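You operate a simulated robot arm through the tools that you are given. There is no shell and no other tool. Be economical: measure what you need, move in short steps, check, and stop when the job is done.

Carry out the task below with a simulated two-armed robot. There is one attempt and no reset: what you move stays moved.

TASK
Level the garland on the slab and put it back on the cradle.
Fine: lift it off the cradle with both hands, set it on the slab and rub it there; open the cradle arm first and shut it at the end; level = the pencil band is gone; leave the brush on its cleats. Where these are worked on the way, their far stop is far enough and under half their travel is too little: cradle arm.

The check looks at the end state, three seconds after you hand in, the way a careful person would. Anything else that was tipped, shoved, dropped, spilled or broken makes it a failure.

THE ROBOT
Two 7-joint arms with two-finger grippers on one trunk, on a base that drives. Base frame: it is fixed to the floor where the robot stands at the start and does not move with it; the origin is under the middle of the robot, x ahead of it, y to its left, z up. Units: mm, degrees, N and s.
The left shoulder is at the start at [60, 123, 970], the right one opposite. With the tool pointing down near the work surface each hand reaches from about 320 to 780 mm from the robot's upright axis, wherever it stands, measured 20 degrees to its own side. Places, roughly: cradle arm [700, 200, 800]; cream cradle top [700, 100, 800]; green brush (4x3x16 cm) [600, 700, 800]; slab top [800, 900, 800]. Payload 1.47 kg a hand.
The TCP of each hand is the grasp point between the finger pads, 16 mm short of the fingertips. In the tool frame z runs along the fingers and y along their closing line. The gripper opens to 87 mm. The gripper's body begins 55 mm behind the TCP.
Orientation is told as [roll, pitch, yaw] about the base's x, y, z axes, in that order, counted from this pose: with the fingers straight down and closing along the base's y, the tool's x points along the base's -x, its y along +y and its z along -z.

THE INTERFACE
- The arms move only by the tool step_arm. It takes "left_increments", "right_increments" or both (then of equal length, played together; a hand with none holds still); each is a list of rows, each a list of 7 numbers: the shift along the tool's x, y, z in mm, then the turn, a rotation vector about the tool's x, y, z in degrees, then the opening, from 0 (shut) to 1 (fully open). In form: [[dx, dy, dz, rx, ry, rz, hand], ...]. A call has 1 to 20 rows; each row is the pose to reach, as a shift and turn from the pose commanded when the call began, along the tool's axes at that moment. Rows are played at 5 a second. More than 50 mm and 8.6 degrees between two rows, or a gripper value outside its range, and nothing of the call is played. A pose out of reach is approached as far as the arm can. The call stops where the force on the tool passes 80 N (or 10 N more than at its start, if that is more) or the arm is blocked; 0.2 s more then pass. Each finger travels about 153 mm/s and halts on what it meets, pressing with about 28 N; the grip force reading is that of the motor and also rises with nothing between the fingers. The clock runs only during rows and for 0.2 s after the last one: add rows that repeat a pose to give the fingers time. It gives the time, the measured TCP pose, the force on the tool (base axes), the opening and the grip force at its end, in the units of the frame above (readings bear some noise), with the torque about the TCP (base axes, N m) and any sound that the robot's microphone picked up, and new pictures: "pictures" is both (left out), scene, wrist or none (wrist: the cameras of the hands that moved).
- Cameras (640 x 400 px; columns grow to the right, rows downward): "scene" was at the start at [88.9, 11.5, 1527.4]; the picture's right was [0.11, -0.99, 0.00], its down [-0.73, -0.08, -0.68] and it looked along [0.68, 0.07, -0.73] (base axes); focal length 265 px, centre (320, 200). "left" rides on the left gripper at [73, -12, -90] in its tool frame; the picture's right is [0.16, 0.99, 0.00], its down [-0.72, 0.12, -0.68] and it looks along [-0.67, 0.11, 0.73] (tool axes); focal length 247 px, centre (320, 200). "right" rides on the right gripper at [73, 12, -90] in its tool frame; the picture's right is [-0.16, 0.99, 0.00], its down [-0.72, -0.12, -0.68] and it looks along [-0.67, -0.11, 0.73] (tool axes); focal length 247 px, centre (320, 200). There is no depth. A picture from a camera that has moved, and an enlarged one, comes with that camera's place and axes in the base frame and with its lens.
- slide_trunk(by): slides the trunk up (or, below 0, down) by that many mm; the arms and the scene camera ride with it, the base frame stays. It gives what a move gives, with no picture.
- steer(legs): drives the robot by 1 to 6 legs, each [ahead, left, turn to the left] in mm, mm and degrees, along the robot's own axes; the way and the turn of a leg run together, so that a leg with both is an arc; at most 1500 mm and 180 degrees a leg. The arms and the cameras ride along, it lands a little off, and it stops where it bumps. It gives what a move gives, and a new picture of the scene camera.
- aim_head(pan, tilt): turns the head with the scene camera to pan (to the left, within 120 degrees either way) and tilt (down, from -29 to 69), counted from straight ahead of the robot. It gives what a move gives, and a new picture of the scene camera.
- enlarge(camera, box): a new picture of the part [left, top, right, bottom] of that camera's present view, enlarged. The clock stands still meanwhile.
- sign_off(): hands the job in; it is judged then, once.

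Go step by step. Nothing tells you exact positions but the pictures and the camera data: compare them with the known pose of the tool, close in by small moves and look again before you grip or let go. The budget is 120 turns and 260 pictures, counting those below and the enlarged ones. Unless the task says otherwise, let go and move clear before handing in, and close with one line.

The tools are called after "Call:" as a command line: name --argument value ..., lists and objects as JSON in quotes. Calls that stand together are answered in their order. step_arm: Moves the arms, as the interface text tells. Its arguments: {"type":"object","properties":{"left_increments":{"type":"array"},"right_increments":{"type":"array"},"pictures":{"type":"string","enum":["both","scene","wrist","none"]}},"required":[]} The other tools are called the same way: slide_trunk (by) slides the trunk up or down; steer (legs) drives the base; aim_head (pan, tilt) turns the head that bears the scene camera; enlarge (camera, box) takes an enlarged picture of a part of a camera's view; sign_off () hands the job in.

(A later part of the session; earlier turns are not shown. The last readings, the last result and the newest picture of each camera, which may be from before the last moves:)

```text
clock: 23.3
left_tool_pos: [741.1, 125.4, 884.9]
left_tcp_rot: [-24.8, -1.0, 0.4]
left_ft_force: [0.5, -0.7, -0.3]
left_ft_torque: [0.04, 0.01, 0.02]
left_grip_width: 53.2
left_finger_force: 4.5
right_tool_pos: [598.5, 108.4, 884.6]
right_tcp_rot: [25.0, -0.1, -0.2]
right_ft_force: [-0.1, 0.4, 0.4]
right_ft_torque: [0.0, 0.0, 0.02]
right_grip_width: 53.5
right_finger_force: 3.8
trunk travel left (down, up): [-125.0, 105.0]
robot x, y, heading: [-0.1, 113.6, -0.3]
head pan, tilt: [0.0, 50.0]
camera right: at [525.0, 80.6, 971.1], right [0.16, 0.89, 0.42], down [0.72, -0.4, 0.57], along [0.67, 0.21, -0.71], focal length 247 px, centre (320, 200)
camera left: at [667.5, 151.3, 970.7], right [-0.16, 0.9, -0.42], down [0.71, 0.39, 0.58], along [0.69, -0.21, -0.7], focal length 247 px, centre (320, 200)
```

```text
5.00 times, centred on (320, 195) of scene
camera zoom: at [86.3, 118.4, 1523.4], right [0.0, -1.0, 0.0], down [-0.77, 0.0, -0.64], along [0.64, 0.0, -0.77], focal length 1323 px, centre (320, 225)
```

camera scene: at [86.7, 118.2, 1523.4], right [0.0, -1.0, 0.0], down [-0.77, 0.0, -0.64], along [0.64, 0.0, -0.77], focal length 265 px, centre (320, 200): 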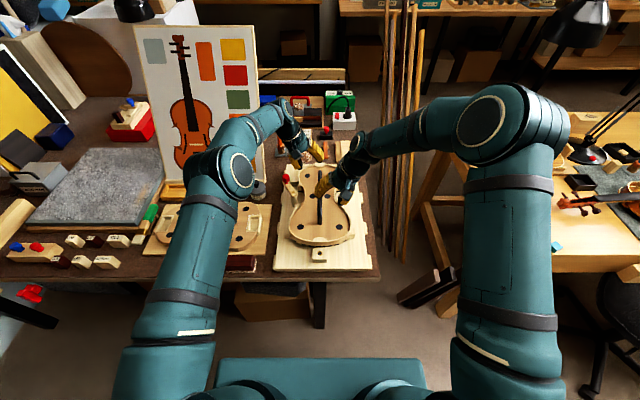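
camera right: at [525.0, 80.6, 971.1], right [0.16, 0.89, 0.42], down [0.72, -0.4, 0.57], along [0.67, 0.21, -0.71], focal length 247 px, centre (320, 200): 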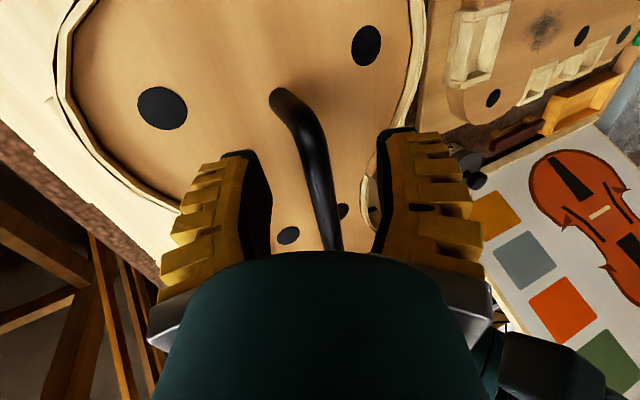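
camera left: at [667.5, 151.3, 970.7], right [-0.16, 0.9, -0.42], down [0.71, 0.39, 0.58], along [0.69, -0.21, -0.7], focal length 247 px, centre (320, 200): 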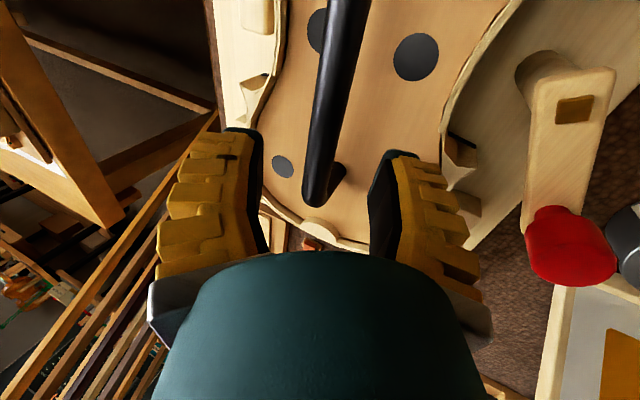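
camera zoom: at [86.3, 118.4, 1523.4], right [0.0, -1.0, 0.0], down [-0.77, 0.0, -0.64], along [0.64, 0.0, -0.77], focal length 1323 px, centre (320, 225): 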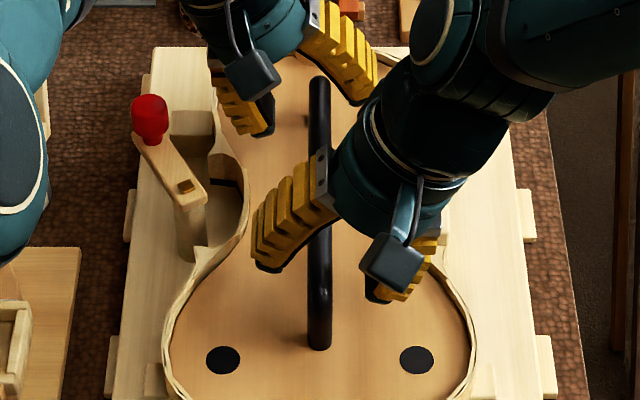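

Call:
step_arm --left_increments '[[0, 0, 21, 0, 0, 0, 0.5], [0, 0, 21, 0, 0, 0, 0.4], [0, 0, 21, 0, 0, 0, 0.05], [0, 0, 21, 0, 0, 0, 0.0], [0, 0, 21, 0, 0, 0, 0.0]]' --right_increments '[[0, 0, 20, 0, 0, 0, 0.5], [0, 0, 20, 0, 0, 0, 0.4], [0, 0, 20, 0, 0, 0, 0.05], [0, 0, 20, 0, 0, 0, 0.0], [0, 0, 20, 0, 0, 0, 0.0]]' --pictures "both"

```text
clock: 24.5
left_tool_pos: [743.0, 118.4, 866.5]
left_tcp_rot: [-24.7, -1.0, 0.4]
left_ft_force: [-2.7, 6.4, 3.0]
left_ft_torque: [0.01, -0.05, -0.3]
left_grip_width: 9.9
left_finger_force: 27.6
right_tool_pos: [599.1, 115.9, 867.0]
right_tcp_rot: [25.0, -0.2, -0.4]
right_ft_force: [0.7, -6.3, 3.3]
right_ft_torque: [0.01, -0.17, -0.03]
right_grip_width: 11.1
right_finger_force: 28.2
trunk travel left (down, up): [-125.0, 105.0]
robot x, y, heading: [1.9, 117.4, 0.0]
head pan, tilt: [0.0, 50.0]
camera scene: at [85.7, 118.4, 1523.5], right [0.0, -1.0, 0.0], down [-0.77, 0.0, -0.64], along [0.64, 0.0, -0.77], focal length 265 px, centre (320, 200)
camera right: at [525.2, 88.5, 953.8], right [0.16, 0.89, 0.42], down [0.72, -0.4, 0.57], along [0.67, 0.21, -0.71], focal length 247 px, centre (320, 200)
camera left: at [667.2, 142.9, 952.2], right [-0.16, 0.9, -0.42], down [0.71, 0.39, 0.58], along [0.69, -0.2, -0.7], focal length 247 px, centre (320, 200)
```

scene: 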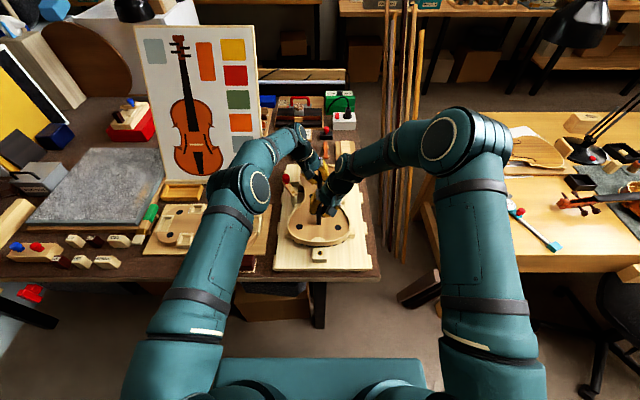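
right: 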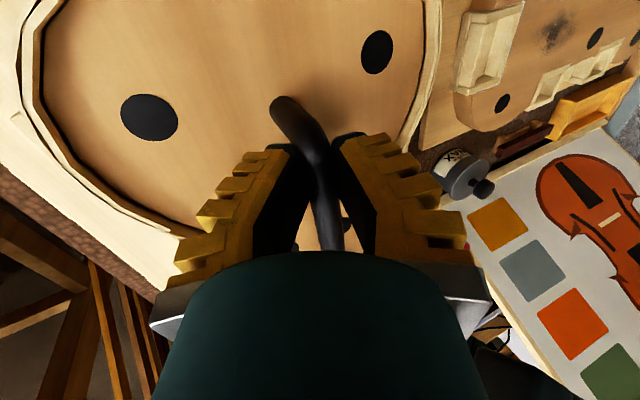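
left: 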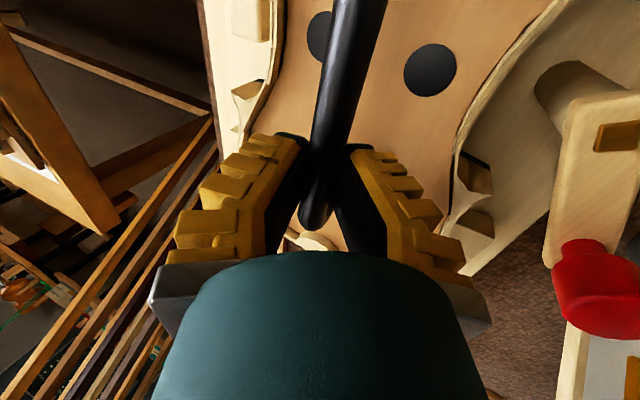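

Call:
step_arm --left_increments '[[0, -1.3, -2.7, 0, 0, 0, 0], [0, -3.4, -7.2, 0, 0, 0, 0], [0, -6.3, -13.6, 0, 0, 0, 0], [0, -8.5, -18.1, 0, 0, 0, 0]]' --right_increments '[[0, 1.3, -2.7, 0, 0, 0, 0], [0, 3.4, -7.2, 0, 0, 0, 0], [0, 6.3, -13.6, 0, 0, 0, 0], [0, 8.5, -18.1, 0, 0, 0, 0]]' --pictures "scene"

Call:
enlarge --camera "scene" --box '[256, 175, 384, 275]'

```text
clock: 25.5
left_tool_pos: [742.1, 116.7, 885.5]
left_tcp_rot: [-24.7, -0.9, 0.3]
left_ft_force: [0.4, 7.5, -4.3]
left_ft_torque: [0.11, 0.37, -0.65]
left_grip_width: 6.9
left_finger_force: 27.9
right_tool_pos: [598.0, 116.3, 885.9]
right_tcp_rot: [25.0, 0.1, -0.3]
right_ft_force: [-1.4, -7.5, -2.3]
right_ft_torque: [-0.1, -0.44, -0.45]
right_grip_width: 8.1
right_finger_force: 28.0
trunk travel left (down, up): [-125.0, 105.0]
robot x, y, heading: [0.4, 114.9, -0.0]
head pan, tilt: [0.0, 50.0]
camera scene: at [87.1, 118.4, 1523.3], right [0.0, -1.0, 0.0], down [-0.77, 0.0, -0.64], along [0.64, 0.0, -0.77], focal length 265 px, centre (320, 200)
```

scene: 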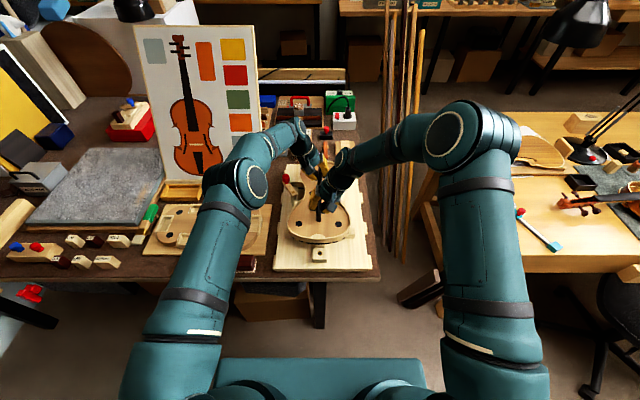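

```text
4.00 times, centred on (320, 225) of scene
camera zoom: at [87.1, 118.4, 1523.3], right [0.0, -1.0, 0.0], down [-0.77, 0.0, -0.64], along [0.64, 0.0, -0.77], focal length 1058 px, centre (320, 100)
```

zoom: 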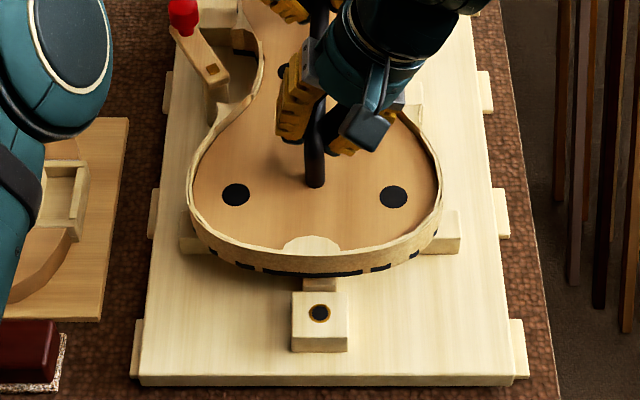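

Call:
step_arm --left_increments '[[0, -2.1, -4.5, 0, 0, 0, 0], [0, -4.2, -9, 0, 0, 0, 0]]' --right_increments '[[0, 2.1, -4.5, 0, 0, 0, 0], [0, 4.2, -9, 0, 0, 0, 0]]' --pictures "wrist"

Call:
enlarge --camera "left" --box '[240, 100, 400, 250]'

Call:
enlarge --camera "right" --box '[240, 80, 400, 250]'

```text
clock: 26.1
left_tool_pos: [742.7, 116.0, 895.3]
left_tcp_rot: [-24.7, -0.8, 0.3]
left_ft_force: [2.1, 8.6, -3.4]
left_ft_torque: [0.12, 0.32, -0.71]
left_grip_width: 7.4
left_finger_force: 27.8
right_tool_pos: [600.2, 116.1, 896.4]
right_tcp_rot: [25.0, 0.0, -0.2]
right_ft_force: [-1.8, -7.7, -1.6]
right_ft_torque: [-0.13, -0.32, -0.46]
right_grip_width: 8.1
right_finger_force: 28.5
trunk travel left (down, up): [-125.0, 105.0]
robot x, y, heading: [1.0, 114.4, 0.1]
head pan, tilt: [0.0, 50.0]
camera right: at [525.5, 89.7, 982.9], right [0.16, 0.89, 0.42], down [0.72, -0.4, 0.57], along [0.67, 0.21, -0.71], focal length 247 px, centre (320, 200)
camera left: at [667.3, 142.3, 980.8], right [-0.16, 0.9, -0.42], down [0.71, 0.39, 0.58], along [0.68, -0.21, -0.7], focal length 247 px, centre (320, 200)
```

right: 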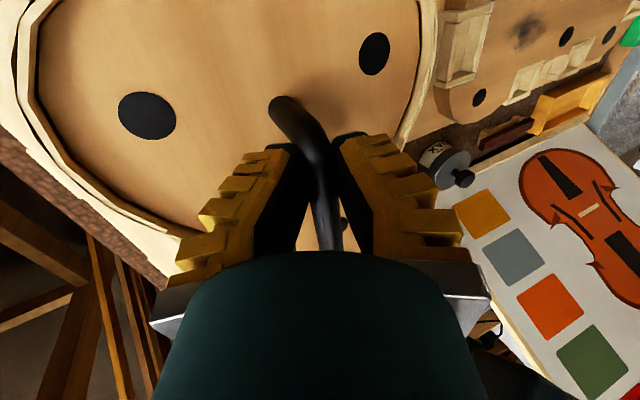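
left: 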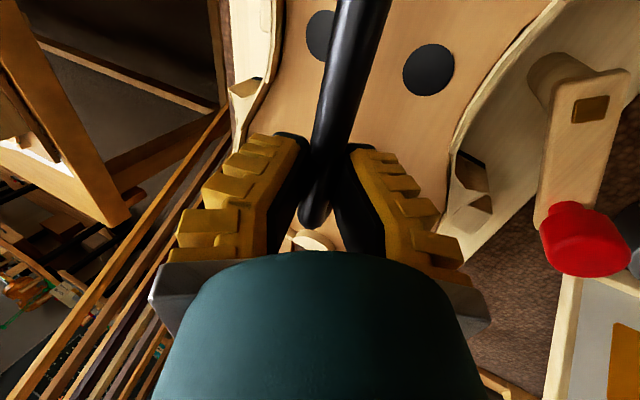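

```text
2.67 times, centred on (320, 175) of left
camera zoom: at [667.3, 142.3, 980.8], right [-0.16, 0.9, -0.42], down [0.71, 0.39, 0.58], along [0.68, -0.21, -0.7], focal length 659 px, centre (320, 267)
```

zoom: 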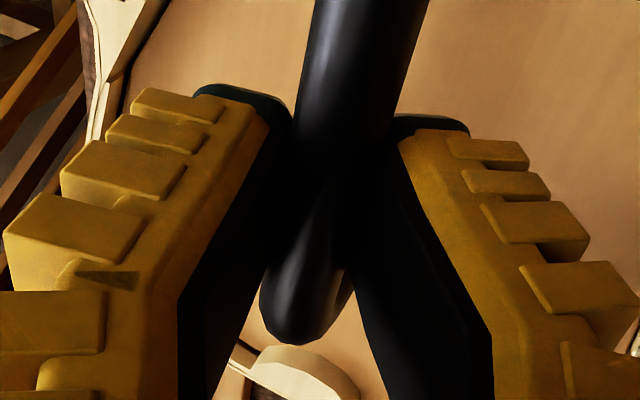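

```text
2.35 times, centred on (320, 165) of right
camera zoom: at [525.5, 89.7, 982.9], right [0.16, 0.89, 0.42], down [0.72, -0.4, 0.57], along [0.67, 0.21, -0.71], focal length 581 px, centre (320, 282)
```

zoom: 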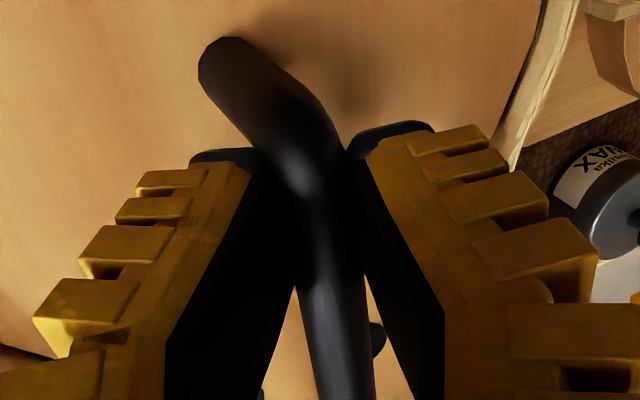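

Call:
slide_trunk --by 90

Call:
steer --legs '[[-150, 0, 0]]'

```text
clock: 27.4
left_tool_pos: [740.1, 116.0, 984.5]
left_tcp_rot: [-24.8, -0.9, 0.3]
left_ft_force: [0.2, 5.6, -3.6]
left_ft_torque: [0.02, -0.14, -0.41]
left_grip_width: 7.1
left_finger_force: 27.7
right_tool_pos: [599.3, 116.6, 986.2]
right_tcp_rot: [25.0, 0.0, -0.2]
right_ft_force: [-0.9, -5.9, -2.7]
right_ft_torque: [-0.02, 0.05, -0.28]
right_grip_width: 7.9
right_finger_force: 27.5
trunk travel left (down, up): [-215.0, 15.0]
robot x, y, heading: [-0.4, 114.6, 0.3]
head pan, tilt: [0.0, 50.0]
```

```text
clock: 28.7
left_tool_pos: [594.0, 119.7, 986.3]
left_tcp_rot: [-24.8, -1.0, 0.6]
left_ft_force: [-0.2, 4.0, -4.1]
left_ft_torque: [0.04, -0.28, -0.28]
left_grip_width: 6.2
left_finger_force: 28.3
right_tool_pos: [450.7, 119.2, 987.3]
right_tcp_rot: [25.1, 0.1, -0.2]
right_ft_force: [-0.3, -3.4, -0.3]
right_ft_torque: [-0.03, 0.15, -0.27]
right_grip_width: 7.3
right_finger_force: 28.0
trunk travel left (down, up): [-215.0, 15.0]
robot x, y, heading: [-145.0, 113.9, -0.3]
head pan, tilt: [0.0, 50.0]
camera scene: at [-61.4, 118.5, 1613.4], right [0.0, -1.0, 0.0], down [-0.77, 0.0, -0.64], along [0.64, 0.0, -0.77], focal length 265 px, centre (320, 200)
```

scene: 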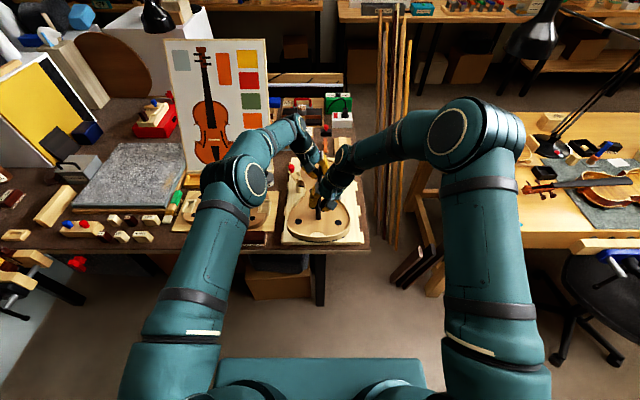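

Call:
steer --legs '[[0, 785, 0]]'

Call:
enlarge --camera "left" --box '[200, 80, 440, 250]'

```text
clock: 36.0
left_tool_pos: [592.2, 902.0, 985.9]
left_tcp_rot: [-24.8, -0.8, 0.5]
left_ft_force: [-1.6, 4.2, -5.0]
left_ft_torque: [0.03, -0.2, -0.36]
left_grip_width: 6.7
left_finger_force: 28.0
right_tool_pos: [450.3, 903.1, 986.1]
right_tcp_rot: [25.1, 0.1, 0.1]
right_ft_force: [0.6, -5.1, -1.8]
right_ft_torque: [-0.08, 0.12, -0.3]
right_grip_width: 7.3
right_finger_force: 28.1
trunk travel left (down, up): [-215.0, 15.0]
robot x, y, heading: [-149.3, 903.6, 0.3]
head pan, tilt: [0.0, 50.0]
camera scene: at [-62.2, 902.0, 1613.3], right [0.0, -1.0, 0.0], down [-0.77, 0.0, -0.64], along [0.64, 0.0, -0.77], focal length 265 px, centre (320, 200)
```

scene: 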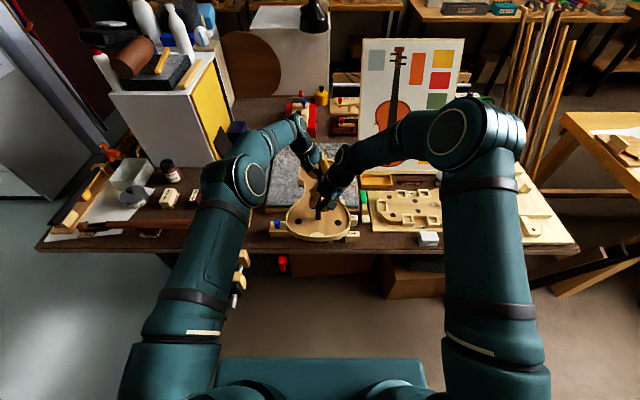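

```text
2.35 times, centred on (320, 165) of left
camera zoom: at [517.8, 928.3, 1070.7], right [-0.16, 0.9, -0.42], down [0.71, 0.4, 0.58], along [0.69, -0.2, -0.7], focal length 581 px, centre (320, 282)
```

zoom: 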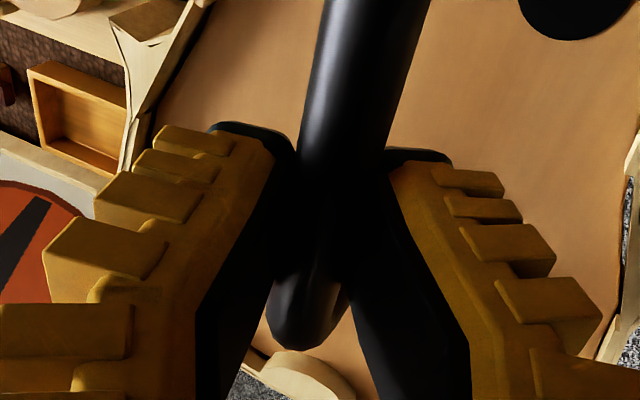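

Call:
steer --legs '[[200, 0, 0]]'

Call:
enlarge --camera "scene" --box '[220, 100, 420, 260]'

```text
clock: 37.6
left_tool_pos: [793.0, 904.4, 985.3]
left_tcp_rot: [-24.7, -0.9, 0.5]
left_ft_force: [2.1, 5.0, -4.9]
left_ft_torque: [0.04, -0.1, -0.39]
left_grip_width: 6.6
left_finger_force: 28.1
right_tool_pos: [650.5, 901.4, 985.8]
right_tcp_rot: [25.0, 0.0, -0.2]
right_ft_force: [-1.5, -4.8, -0.7]
right_ft_torque: [-0.03, -0.02, -0.31]
right_grip_width: 6.8
right_finger_force: 28.2
trunk travel left (down, up): [-215.0, 15.0]
robot x, y, heading: [47.7, 900.6, 0.2]
head pan, tilt: [0.0, 50.0]
camera scene: at [138.2, 902.5, 1613.3], right [0.0, -1.0, 0.0], down [-0.77, 0.0, -0.64], along [0.64, 0.0, -0.77], focal length 265 px, centre (320, 200)
```

scene: 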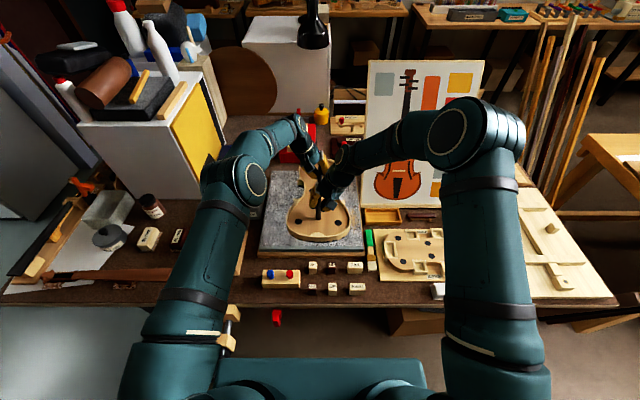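

```text
2.50 times, centred on (320, 180) of scene
camera zoom: at [138.2, 902.5, 1613.3], right [0.0, -1.0, 0.0], down [-0.77, 0.0, -0.64], along [0.64, 0.0, -0.77], focal length 662 px, centre (320, 250)
```

zoom: 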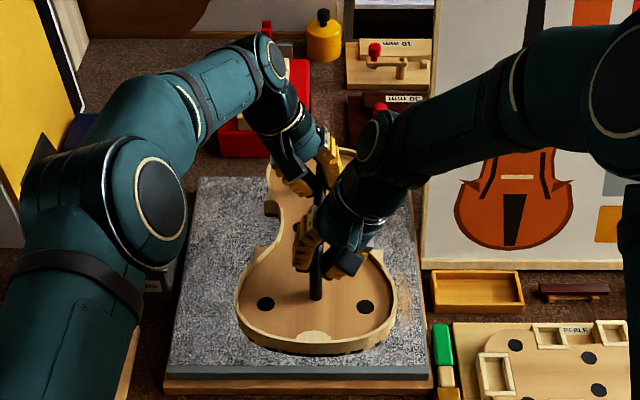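

Call:
steer --legs '[[54, 27, 0]]'

Call:
enlarge --camera "scene" --box '[220, 100, 420, 260]'

Call:
enlarge --camera "left" --box '[0, 0, 640, 400]'

```text
clock: 38.6
left_tool_pos: [846.8, 931.4, 983.8]
left_tcp_rot: [-24.7, -0.8, 0.5]
left_ft_force: [1.5, 3.7, -4.9]
left_ft_torque: [-0.01, -0.33, -0.28]
left_grip_width: 6.2
left_finger_force: 27.9
right_tool_pos: [704.8, 928.8, 986.5]
right_tcp_rot: [24.8, 0.2, 0.0]
right_ft_force: [0.0, -2.7, -1.7]
right_ft_torque: [-0.02, 0.2, -0.2]
right_grip_width: 6.6
right_finger_force: 28.6
trunk travel left (down, up): [-215.0, 15.0]
robot x, y, heading: [100.4, 924.3, 0.0]
head pan, tilt: [0.0, 50.0]
camera scene: at [192.9, 930.0, 1613.2], right [0.0, -1.0, 0.0], down [-0.77, 0.0, -0.64], along [0.64, 0.0, -0.77], focal length 265 px, centre (320, 200)
```

scene: 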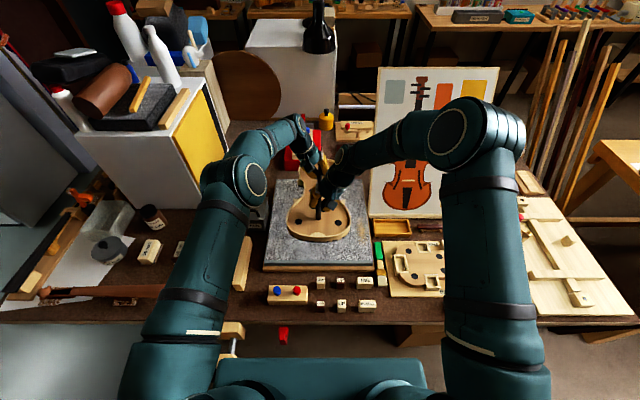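

```text
2.50 times, centred on (320, 180) of scene
camera zoom: at [192.9, 930.0, 1613.2], right [0.0, -1.0, 0.0], down [-0.77, 0.0, -0.64], along [0.64, 0.0, -0.77], focal length 662 px, centre (320, 250)
```

zoom: 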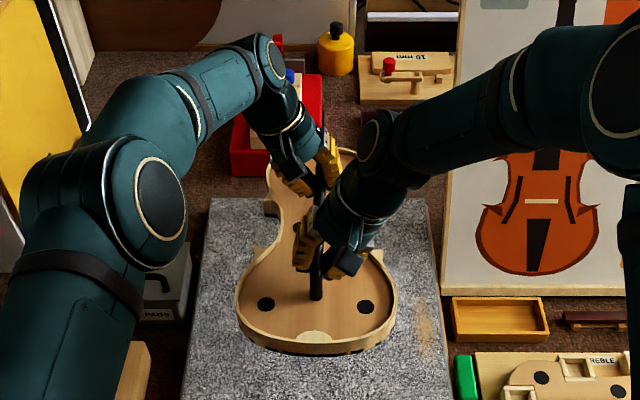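

```text
1.00 times, centred on (320, 200) of left (not enlarged: the box is as wide or as high as the picture)
camera zoom: at [772.2, 955.9, 1069.4], right [-0.16, 0.9, -0.41], down [0.71, 0.4, 0.58], along [0.68, -0.2, -0.7], focal length 247 px, centre (320, 200)
```

zoom: 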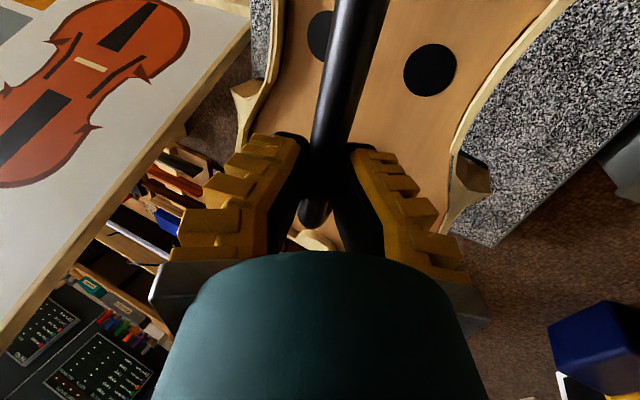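

Call:
slide_trunk --by -60

Call:
step_arm --left_increments '[[0, 2.1, 4.5, 0, 0, 0, 0], [0, 4.2, 9, 0, 0, 0, 0], [0, 6.3, 13.6, 0, 0, 0, 0], [0, 8.5, 18.1, 0, 0, 0, 0]]' --right_increments '[[0, -2.1, 4.5, 0, 0, 0, 0], [0, -4.2, 9, 0, 0, 0, 0], [0, -6.3, 13.6, 0, 0, 0, 0], [0, -8.5, 18.1, 0, 0, 0, 0]]' --pictures "scene"

Call:
enlarge --camera "scene" --box '[240, 150, 400, 280]'

```text
clock: 39.6
left_tool_pos: [846.3, 930.7, 924.4]
left_tcp_rot: [-24.7, -1.0, 0.4]
left_ft_force: [2.2, 3.2, -4.1]
left_ft_torque: [0.02, -0.28, -0.24]
left_grip_width: 6.1
left_finger_force: 28.4
right_tool_pos: [702.8, 929.0, 926.8]
right_tcp_rot: [25.0, 0.0, -0.1]
right_ft_force: [-1.1, -2.6, -0.9]
right_ft_torque: [-0.02, 0.09, -0.2]
right_grip_width: 6.1
right_finger_force: 28.1
trunk travel left (down, up): [-155.0, 75.0]
robot x, y, heading: [101.3, 925.5, 0.1]
head pan, tilt: [0.0, 50.0]
```

```text
clock: 40.6
left_tool_pos: [844.6, 930.8, 904.4]
left_tcp_rot: [-24.7, -0.9, 0.6]
left_ft_force: [-0.9, 3.2, -4.2]
left_ft_torque: [0.0, -0.08, -0.33]
left_grip_width: 6.7
left_finger_force: 27.9
right_tool_pos: [702.8, 928.9, 904.5]
right_tcp_rot: [25.0, 0.1, -0.1]
right_ft_force: [-0.4, -2.6, -1.9]
right_ft_torque: [-0.05, 0.13, -0.19]
right_grip_width: 6.2
right_finger_force: 28.0
trunk travel left (down, up): [-155.0, 75.0]
robot x, y, heading: [104.8, 923.7, 0.1]
head pan, tilt: [0.0, 50.0]
camera scene: at [190.8, 929.2, 1553.3], right [0.0, -1.0, 0.0], down [-0.77, 0.0, -0.64], along [0.64, 0.0, -0.77], focal length 265 px, centre (320, 200)
```

scene: 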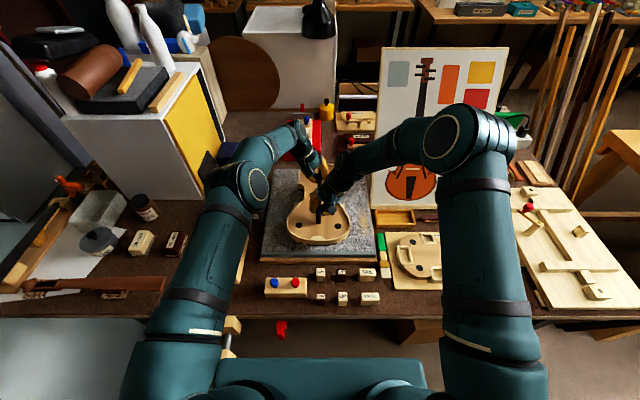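

```text
3.08 times, centred on (320, 215) of scene
camera zoom: at [190.8, 929.2, 1553.3], right [0.0, -1.0, 0.0], down [-0.77, 0.0, -0.64], along [0.64, 0.0, -0.77], focal length 814 px, centre (320, 154)
```

zoom: 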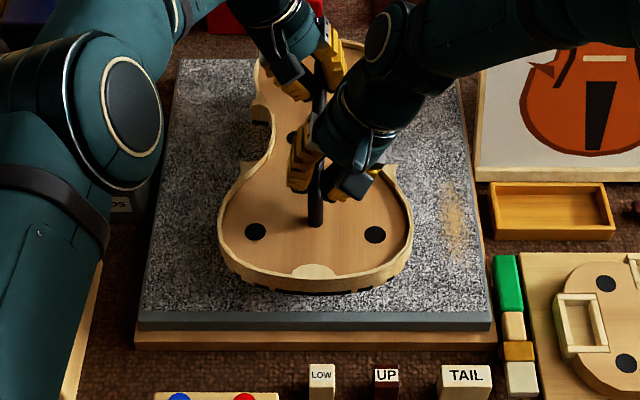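

Call:
step_arm --left_increments '[[-5, 2.1, 4.5, 0, 0, 0, 0], [-10, 4.2, 9, 0, 0, 0, 0], [-10, 5.3, 11.3, 0, 0, 0, 0], [-10, 6.3, 13.6, 0, 0, 0, 0]]' --right_increments '[[-5, -2.1, 4.5, 0, 0, 0, 0], [-10, -4.2, 9, 0, 0, 0, 0], [-10, -5.3, 11.3, 0, 0, 0, 0], [-10, -6.3, 13.6, 0, 0, 0, 0]]' --pictures "scene"

Call:
enlarge --camera "scene" --box '[240, 180, 400, 280]'

```text
clock: 41.6
left_tool_pos: [856.7, 931.6, 890.8]
left_tcp_rot: [-24.8, -0.9, 0.5]
left_ft_force: [-6.7, 3.2, -4.2]
left_ft_torque: [0.02, -0.21, -0.31]
left_grip_width: 6.6
left_finger_force: 28.3
right_tool_pos: [713.6, 929.1, 891.0]
right_tcp_rot: [25.1, -0.1, -0.2]
right_ft_force: [6.1, -4.2, -2.1]
right_ft_torque: [-0.02, 0.07, -0.19]
right_grip_width: 6.3
right_finger_force: 28.3
trunk travel left (down, up): [-155.0, 75.0]
robot x, y, heading: [103.9, 923.1, -0.1]
head pan, tilt: [0.0, 50.0]
camera scene: at [190.9, 929.2, 1553.3], right [0.0, -1.0, 0.0], down [-0.77, 0.0, -0.64], along [0.64, 0.0, -0.77], focal length 265 px, centre (320, 200)
```

scene: 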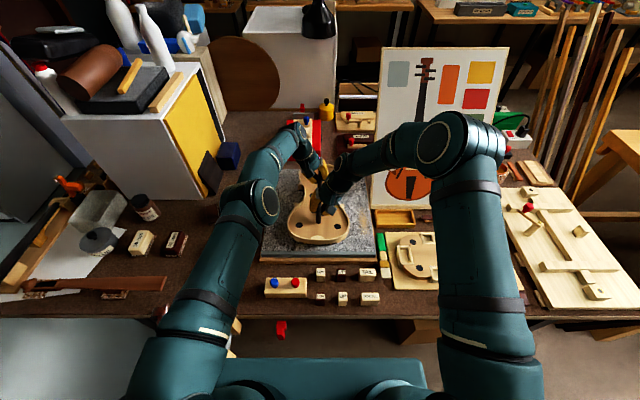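

```text
4.00 times, centred on (320, 230) of scene
camera zoom: at [190.9, 929.2, 1553.3], right [0.0, -1.0, 0.0], down [-0.77, 0.0, -0.64], along [0.64, 0.0, -0.77], focal length 1058 px, centre (320, 80)
```

zoom: 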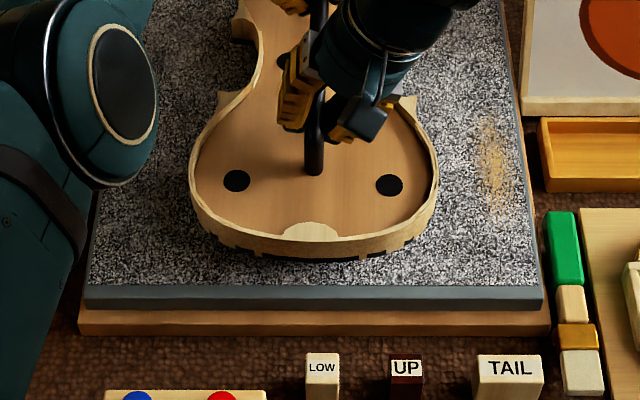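

Call:
step_arm --left_increments '[[0, 0.85, 1.8, 0, 0, 0, 0], [0, 1.7, 3.6, 0, 0, 0, 0], [0, 2.5, 5.4, 0, 0, 0, 0], [0, 3.4, 7.2, 0, 0, 0, 0]]' --right_increments '[[0, -0.85, 1.8, 0, 0, 0, 0], [0, -1.7, 3.6, 0, 0, 0, 0], [0, -2.5, 5.4, 0, 0, 0, 0], [0, -3.4, 7.2, 0, 0, 0, 0]]' --pictures "none"

Call:
enlarge --camera "scene" --box '[260, 220, 360, 270]'

```text
clock: 42.6
left_tool_pos: [856.2, 931.6, 882.6]
left_tcp_rot: [-24.6, -0.9, 0.4]
left_ft_force: [-7.7, 2.2, -5.2]
left_ft_torque: [0.02, -0.37, -0.2]
left_grip_width: 6.1
left_finger_force: 28.3
right_tool_pos: [712.5, 928.1, 882.9]
right_tcp_rot: [24.9, 0.0, -0.3]
right_ft_force: [7.7, -2.4, -0.4]
right_ft_torque: [0.02, 0.15, -0.18]
right_grip_width: 6.3
right_finger_force: 27.9
trunk travel left (down, up): [-155.0, 75.0]
robot x, y, heading: [104.0, 925.4, -0.0]
head pan, tilt: [0.0, 50.0]
```

```text
6.40 times, centred on (310, 245) of scene
camera zoom: at [190.8, 929.2, 1553.3], right [0.0, -1.0, 0.0], down [-0.77, 0.0, -0.64], along [0.64, 0.0, -0.77], focal length 1694 px, centre (384, -88)
```

zoom: 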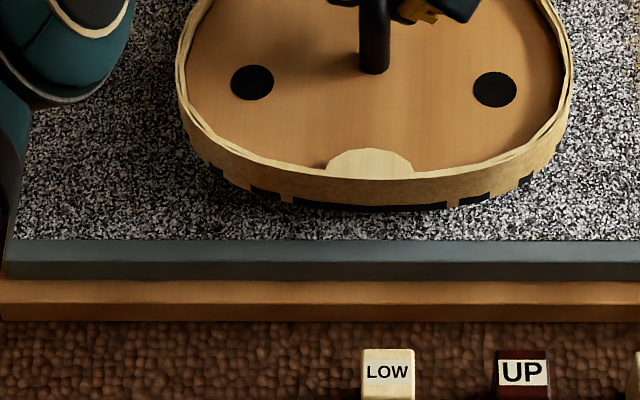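

Call:
step_arm --left_increments '[[0, 0.85, 1.8, 0, 0, 0, 0], [0, 1.7, 3.6, 0, 0, 0, 0], [0, 2.5, 5.4, 0, 0, 0, 0], [0, 3.4, 7.2, 0, 0, 0, 0]]' --right_increments '[[0, -0.85, 1.8, 0, 0, 0, 0], [0, -1.7, 3.6, 0, 0, 0, 0], [0, -2.5, 5.4, 0, 0, 0, 0], [0, -3.4, 7.2, 0, 0, 0, 0]]' --pictures "none"

Call:
enlarge --camera "scene" --box '[260, 220, 360, 270]'

```text
clock: 43.6
left_tool_pos: [855.3, 931.1, 872.8]
left_tcp_rot: [-24.7, -0.9, 0.5]
left_ft_force: [-10.5, 0.3, -3.5]
left_ft_torque: [0.01, -0.37, -0.11]
left_grip_width: 6.3
left_finger_force: 28.0
right_tool_pos: [714.0, 927.0, 876.1]
right_tcp_rot: [25.0, 0.0, -0.1]
right_ft_force: [11.7, -1.3, -1.8]
right_ft_torque: [0.04, 0.26, -0.03]
right_grip_width: 6.0
right_finger_force: 27.6
trunk travel left (down, up): [-155.0, 75.0]
robot x, y, heading: [101.9, 924.0, 0.4]
head pan, tilt: [0.0, 50.0]
```

```text
6.40 times, centred on (310, 245) of scene
camera zoom: at [190.8, 929.2, 1553.3], right [0.0, -1.0, 0.0], down [-0.77, 0.0, -0.64], along [0.64, 0.0, -0.77], focal length 1694 px, centre (384, -88)
```

zoom: 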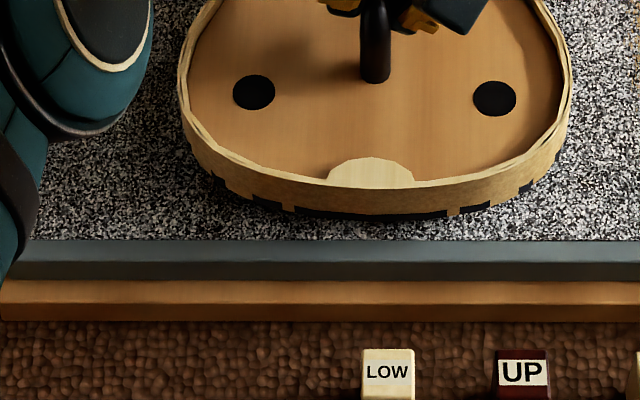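

Call:
step_arm --left_increments '[[7, 0, 0, 0, 0, 0, 0], [14, 0, 0, 0, 0, 0, 0], [22, 0, 0, 0, 0, 0, 0]]' --right_increments '[[7, 0, 0, 0, 0, 0, 0], [14, 0, 0, 0, 0, 0, 0], [22, 0, 0, 0, 0, 0, 0]]' --pictures "none"

Call:
steer --legs '[[24, 0, 0]]'

```text
clock: 44.4
left_tool_pos: [833.5, 931.5, 873.3]
left_tcp_rot: [-24.7, -0.9, 0.5]
left_ft_force: [-13.2, 4.1, -2.4]
left_ft_torque: [0.03, 0.15, -0.36]
left_grip_width: 6.6
left_finger_force: 27.6
right_tool_pos: [690.7, 928.6, 875.4]
right_tcp_rot: [24.8, 0.0, -0.2]
right_ft_force: [11.7, -3.5, -3.1]
right_ft_torque: [-0.04, -0.09, -0.16]
right_grip_width: 6.1
right_finger_force: 27.8
trunk travel left (down, up): [-155.0, 75.0]
robot x, y, heading: [106.7, 925.7, 0.2]
head pan, tilt: [0.0, 50.0]
```

```text
clock: 45.2
left_tool_pos: [858.6, 931.1, 872.5]
left_tcp_rot: [-24.5, -0.8, 0.5]
left_ft_force: [-12.0, 5.1, -3.4]
left_ft_torque: [0.03, 0.21, -0.4]
left_grip_width: 7.0
left_finger_force: 28.1
right_tool_pos: [716.1, 927.9, 874.2]
right_tcp_rot: [25.0, 0.1, -0.3]
right_ft_force: [12.7, -4.7, -3.9]
right_ft_torque: [-0.03, -0.13, -0.25]
right_grip_width: 5.8
right_finger_force: 27.7
trunk travel left (down, up): [-155.0, 75.0]
robot x, y, heading: [128.1, 922.7, -0.2]
head pan, tilt: [0.0, 50.0]
camera scene: at [216.2, 929.3, 1553.2], right [0.0, -1.0, 0.0], down [-0.77, 0.0, -0.64], along [0.64, 0.0, -0.77], focal length 265 px, centre (320, 200)
```

scene: 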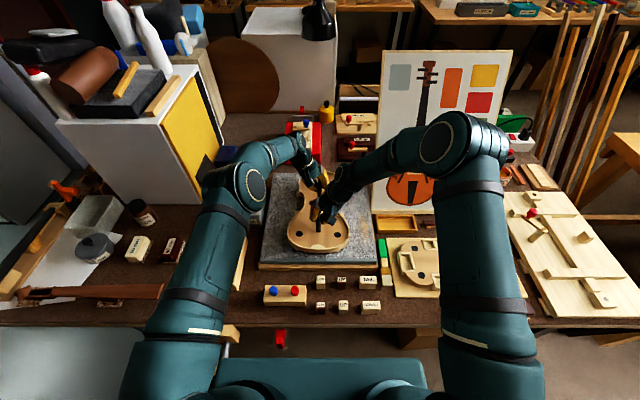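

Call:
step_arm --left_increments '[[1, 0.85, 1.8, 0, 0, 0, 0], [1.5, 1.7, 3.6, 0, 0, 0, 0], [1.5, 2.5, 5.4, 0, 0, 0, 0]]' --right_increments '[[-1, -0.85, 1.8, 0, 0, 0, 0], [-1.5, -1.7, 3.6, 0, 0, 0, 0], [-1.5, -2.5, 5.4, 0, 0, 0, 0]]' --pictures "none"

Call:
enlarge --camera "scene" --box '[260, 200, 380, 275]'

```text
clock: 46.0
left_tool_pos: [856.5, 931.4, 868.1]
left_tcp_rot: [-24.5, -1.1, 0.6]
left_ft_force: [15.8, 1.5, -5.1]
left_ft_torque: [0.04, -0.45, -0.19]
left_grip_width: 6.1
left_finger_force: 28.6
right_tool_pos: [713.7, 928.5, 868.5]
right_tcp_rot: [24.9, 0.2, 0.0]
right_ft_force: [-16.3, -2.2, 0.5]
right_ft_torque: [-0.05, 0.12, -0.11]
right_grip_width: 6.8
right_finger_force: 27.5
trunk travel left (down, up): [-155.0, 75.0]
robot x, y, heading: [126.2, 926.6, 0.1]
head pan, tilt: [0.0, 50.0]
```

```text
5.33 times, centred on (320, 238) of scene
camera zoom: at [214.4, 929.3, 1553.3], right [0.0, -1.0, 0.0], down [-0.77, 0.0, -0.64], along [0.64, 0.0, -0.77], focal length 1411 px, centre (320, 0)
```

zoom: 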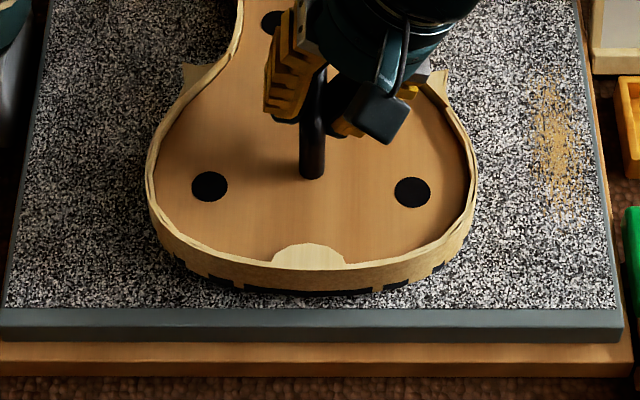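

Call:
step_arm --left_increments '[[-0.8, 0.85, 1.8, 0, 0, 0, 0], [-0.8, 1.7, 3.6, 0, 0, 0, 0], [-0.8, 2.5, 5.4, 0, 0, 0, 0]]' --right_increments '[[0.8, -0.85, 1.8, 0, 0, 0, 0], [0.8, -1.7, 3.6, 0, 0, 0, 0], [0.8, -2.5, 5.4, 0, 0, 0, 0]]' --pictures "none"

Call:
enlarge --camera "scene" --box '[260, 200, 380, 275]'

```text
clock: 46.8
left_tool_pos: [857.9, 931.7, 861.8]
left_tcp_rot: [-24.7, -0.9, 0.5]
left_ft_force: [11.8, 2.3, -3.0]
left_ft_torque: [0.02, -0.35, -0.18]
left_grip_width: 6.5
left_finger_force: 28.0
right_tool_pos: [714.3, 929.0, 862.8]
right_tcp_rot: [24.9, 0.1, -0.2]
right_ft_force: [-12.1, -2.0, -2.8]
right_ft_torque: [-0.01, 0.53, -0.02]
right_grip_width: 6.2
right_finger_force: 28.0
trunk travel left (down, up): [-155.0, 75.0]
robot x, y, heading: [128.5, 926.1, -0.1]
head pan, tilt: [0.0, 50.0]
```

```text
5.33 times, centred on (320, 238) of scene
camera zoom: at [214.4, 929.3, 1553.3], right [0.0, -1.0, 0.0], down [-0.77, 0.0, -0.64], along [0.64, 0.0, -0.77], focal length 1411 px, centre (320, 0)
```

zoom: 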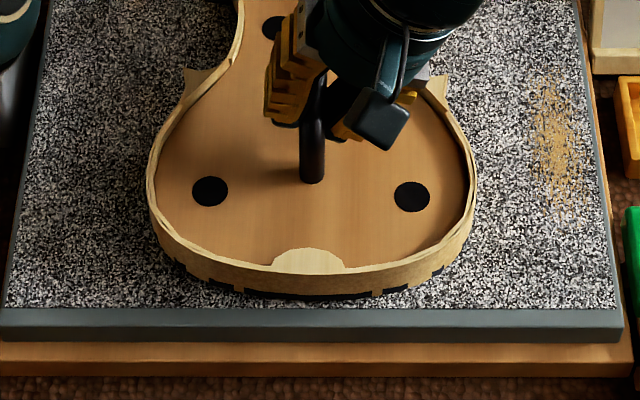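

Call:
step_arm --left_increments '[[-0.4, 0.85, 1.8, 0, 0, 0, 0], [-0.4, 1.7, 3.6, 0, 0, 0, 0], [-0.4, 2.5, 5.4, 0, 0, 0, 0]]' --right_increments '[[0.4, -0.85, 1.8, 0, 0, 0, 0], [0.4, -1.7, 3.6, 0, 0, 0, 0], [0.4, -2.5, 5.4, 0, 0, 0, 0]]' --pictures "none"

Call:
enlarge --camera "scene" --box '[260, 200, 380, 275]'

```text
clock: 47.6
left_tool_pos: [856.8, 929.5, 856.5]
left_tcp_rot: [-24.7, -1.0, 0.5]
left_ft_force: [6.3, 2.0, 2.4]
left_ft_torque: [-0.03, -0.52, -0.12]
left_grip_width: 7.9
left_finger_force: 27.8
right_tool_pos: [714.7, 929.4, 858.0]
right_tcp_rot: [24.9, -0.2, -0.3]
right_ft_force: [-7.4, -2.9, -1.3]
right_ft_torque: [-0.05, -0.09, -0.28]
right_grip_width: 5.9
right_finger_force: 28.3
trunk travel left (down, up): [-155.0, 75.0]
robot x, y, heading: [126.4, 926.7, -0.2]
head pan, tilt: [0.0, 50.0]
```

```text
5.33 times, centred on (320, 238) of scene
camera zoom: at [213.3, 929.2, 1553.5], right [0.0, -1.0, 0.0], down [-0.77, 0.0, -0.64], along [0.64, 0.0, -0.77], focal length 1411 px, centre (320, 0)
```

zoom: 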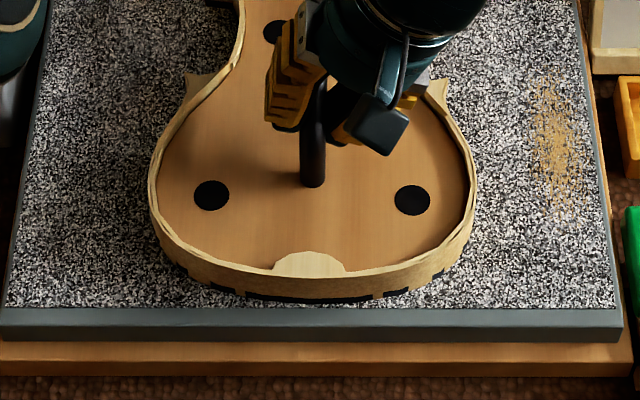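

Call:
step_arm --left_increments '[[0, 0.5, 1, 0, 0, 0, 0], [0, 0.85, 1.8, 0, 0, 0, 0], [0, 1.3, 2.7, 0, 0, 0, 0]]' --right_increments '[[0.4, -0.85, 1.8, 0, 0, 0, 0], [0.4, -1.5, 3.2, 0, 0, 0, 0], [0.4, -2.1, 4.5, 0, 0, 0, 0]]' --pictures "none"

Call:
enlarge --camera "scene" --box '[260, 200, 380, 275]'

```text
clock: 48.4
left_tool_pos: [856.7, 930.2, 854.0]
left_tcp_rot: [-24.9, -1.0, 0.4]
left_ft_force: [6.4, -2.4, 13.3]
left_ft_torque: [-0.12, -0.35, -0.25]
left_grip_width: 12.3
left_finger_force: 28.1
right_tool_pos: [714.8, 930.4, 855.8]
right_tcp_rot: [25.3, -0.3, -0.1]
right_ft_force: [3.4, 2.4, 17.8]
right_ft_torque: [0.04, 0.41, -0.09]
right_grip_width: 13.3
right_finger_force: 28.1
trunk travel left (down, up): [-155.0, 75.0]
robot x, y, heading: [125.9, 922.6, 0.2]
head pan, tilt: [0.0, 50.0]
```

```text
5.33 times, centred on (320, 238) of scene
camera zoom: at [211.9, 929.2, 1553.7], right [0.0, -1.0, 0.0], down [-0.77, 0.0, -0.64], along [0.64, 0.0, -0.77], focal length 1411 px, centre (320, 0)
```

zoom: 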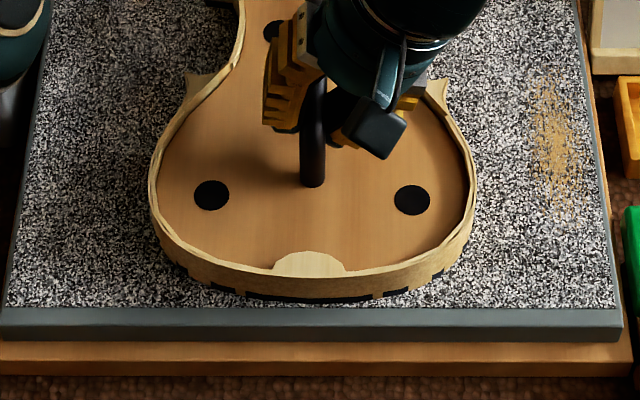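

Call:
step_arm --left_increments '[[0, 9.1, -4.2, 0, 0, 0, 0], [0, 18.1, -8.5, 0, 0, 0, 0], [0, 27.2, -12.7, 0, 0, 0, 0], [0, 36.2, -16.9, 0, 0, 0, 0], [0, 27.2, -12.7, 0, 0, 0, 0], [0, 18.1, -8.5, 0, 0, 0, 0], [0, 9.1, -4.2, 0, 0, 0, 0], [0, 0, 0, 0, 0, 0, 0], [0, -9.1, 4.2, 0, 0, 0, 0], [0, -18.1, 8.5, 0, 0, 0, 0], [0, -27.2, 12.7, 0, 0, 0, 0], [0, -36.2, 16.9, 0, 0, 0, 0], [0, -27.2, 12.7, 0, 0, 0, 0], [0, -18.1, 8.5, 0, 0, 0, 0], [0, -9.1, 4.2, 0, 0, 0, 0], [0, 0, 0, 0, 0, 0, 0]]' --right_increments '[[0, 9.1, 4.2, 0, 0, 0, 0], [0, 18.1, 8.5, 0, 0, 0, 0], [0, 27.2, 12.7, 0, 0, 0, 0], [0, 36.2, 16.9, 0, 0, 0, 0], [0, 27.2, 12.7, 0, 0, 0, 0], [0, 18.1, 8.5, 0, 0, 0, 0], [0, 9.1, 4.2, 0, 0, 0, 0], [0, 0, 0, 0, 0, 0, 0], [0, -9.1, -4.2, 0, 0, 0, 0], [0, -18.1, -8.5, 0, 0, 0, 0], [0, -27.2, -12.7, 0, 0, 0, 0], [0, -36.2, -16.9, 0, 0, 0, 0], [0, -27.2, -12.7, 0, 0, 0, 0], [0, -18.1, -8.5, 0, 0, 0, 0], [0, -9.1, -4.2, 0, 0, 0, 0], [0, 0, 0, 0, 0, 0, 0]]' --pictures "scene"

Call:
enlarge --camera "scene" --box '[260, 200, 380, 275]'

```text
clock: 51.8
left_tool_pos: [857.9, 931.0, 852.5]
left_tcp_rot: [-24.7, -0.8, 0.5]
left_ft_force: [-15.2, -5.5, -8.9]
left_ft_torque: [0.01, 0.0, 0.33]
left_grip_width: 8.7
left_finger_force: 27.7
right_tool_pos: [714.2, 929.5, 852.1]
right_tcp_rot: [24.9, -0.2, -0.2]
right_ft_force: [15.0, 7.2, 2.5]
right_ft_torque: [-0.04, -0.69, 0.47]
right_grip_width: 10.6
right_finger_force: 27.3
trunk travel left (down, up): [-155.0, 75.0]
robot x, y, heading: [133.6, 923.8, 0.1]
head pan, tilt: [0.0, 50.0]
camera scene: at [214.2, 929.7, 1553.3], right [0.0, -1.0, 0.0], down [-0.77, 0.0, -0.64], along [0.64, 0.0, -0.77], focal length 265 px, centre (320, 200)
```

scene: 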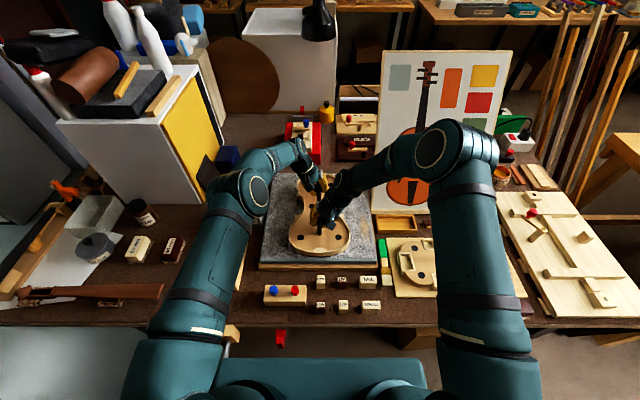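

```text
5.33 times, centred on (320, 238) of scene
camera zoom: at [214.2, 929.7, 1553.3], right [0.0, -1.0, 0.0], down [-0.77, 0.0, -0.64], along [0.64, 0.0, -0.77], focal length 1411 px, centre (320, 0)
```

zoom: 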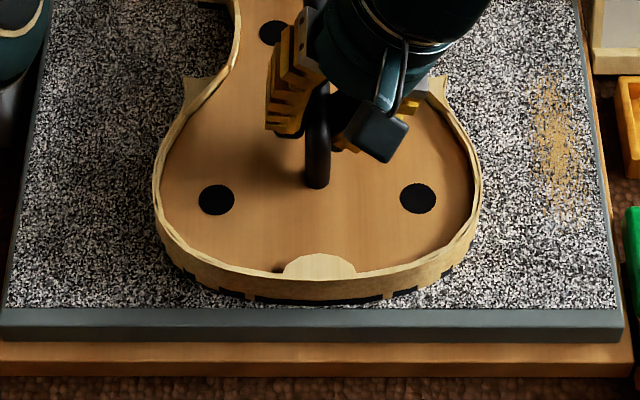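

Call:
step_arm --left_increments '[[0.8, 1.7, 3.6, 0, 0, 0, 0], [0.8, 10.8, -0.6, 0, 0, 0, 0], [0.8, 19.8, -4.9, 0, 0, 0, 0], [0.8, 37.9, -13.3, 0, 0, 0, 0], [0.8, 19.8, -4.9, 0, 0, 0, 0], [0.8, 1.7, 3.6, 0, 0, 0, 0], [0.8, -16.4, 12.1, 0, 0, 0, 0], [0.8, -34.5, 20.5, 0, 0, 0, 0], [0.8, -16.4, 12.1, 0, 0, 0, 0], [0.8, 1.7, 3.6, 0, 0, 0, 0], [0.8, 19.8, -4.9, 0, 0, 0, 0], [0.8, 37.9, -13.3, 0, 0, 0, 0], [0.8, 19.8, -4.9, 0, 0, 0, 0], [0.8, 1.7, 3.6, 0, 0, 0, 0], [0.8, -16.4, 12.1, 0, 0, 0, 0], [0.8, -34.5, 20.5, 0, 0, 0, 0], [0.8, -16.4, 12.1, 0, 0, 0, 0], [0.8, 1.7, 3.6, 0, 0, 0, 0]]' --right_increments '[[-0.8, -1.7, 3.6, 0, 0, 0, 0], [-0.8, 7.4, 7.8, 0, 0, 0, 0], [-0.8, 16.4, 12.1, 0, 0, 0, 0], [-0.8, 34.5, 20.5, 0, 0, 0, 0], [-0.8, 16.4, 12.1, 0, 0, 0, 0], [-0.8, -1.7, 3.6, 0, 0, 0, 0], [-0.8, -19.8, -4.9, 0, 0, 0, 0], [-0.8, -37.9, -13.3, 0, 0, 0, 0], [-0.8, -19.8, -4.9, 0, 0, 0, 0], [-0.8, -1.7, 3.6, 0, 0, 0, 0], [-0.8, 16.4, 12.1, 0, 0, 0, 0], [-0.8, 34.5, 20.5, 0, 0, 0, 0], [-0.8, 16.4, 12.1, 0, 0, 0, 0], [-0.8, -1.7, 3.6, 0, 0, 0, 0], [-0.8, -19.8, -4.9, 0, 0, 0, 0], [-0.8, -37.9, -13.3, 0, 0, 0, 0], [-0.8, -19.8, -4.9, 0, 0, 0, 0], [-0.8, -1.7, 3.6, 0, 0, 0, 0]]' --pictures "none"

Call:
enlarge --camera "scene" --box '[260, 200, 380, 275]'

```text
clock: 55.6
left_tool_pos: [856.4, 932.9, 848.3]
left_tcp_rot: [-24.6, -0.9, 0.5]
left_ft_force: [-2.7, -8.0, -6.1]
left_ft_torque: [0.02, 0.28, 0.45]
left_grip_width: 10.1
left_finger_force: 27.8
right_tool_pos: [715.2, 929.4, 848.8]
right_tcp_rot: [24.9, 0.0, -0.1]
right_ft_force: [2.2, 8.2, 2.9]
right_ft_torque: [-0.17, -0.52, 0.63]
right_grip_width: 8.8
right_finger_force: 28.0
trunk travel left (down, up): [-155.0, 75.0]
robot x, y, heading: [127.2, 923.9, 0.0]
head pan, tilt: [0.0, 50.0]
```

```text
5.33 times, centred on (320, 238) of scene
camera zoom: at [214.2, 929.6, 1553.3], right [0.0, -1.0, 0.0], down [-0.77, 0.0, -0.64], along [0.64, 0.0, -0.77], focal length 1411 px, centre (320, 0)
```

zoom: 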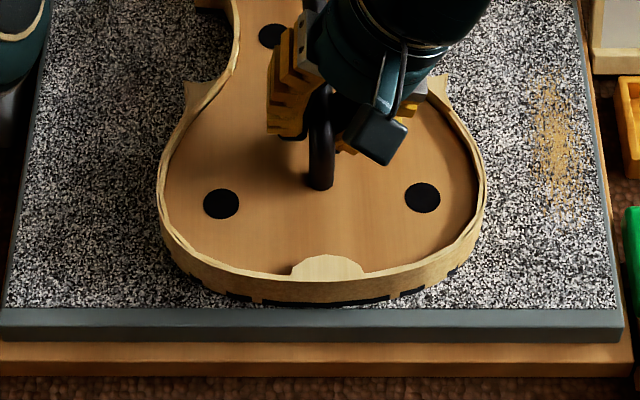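

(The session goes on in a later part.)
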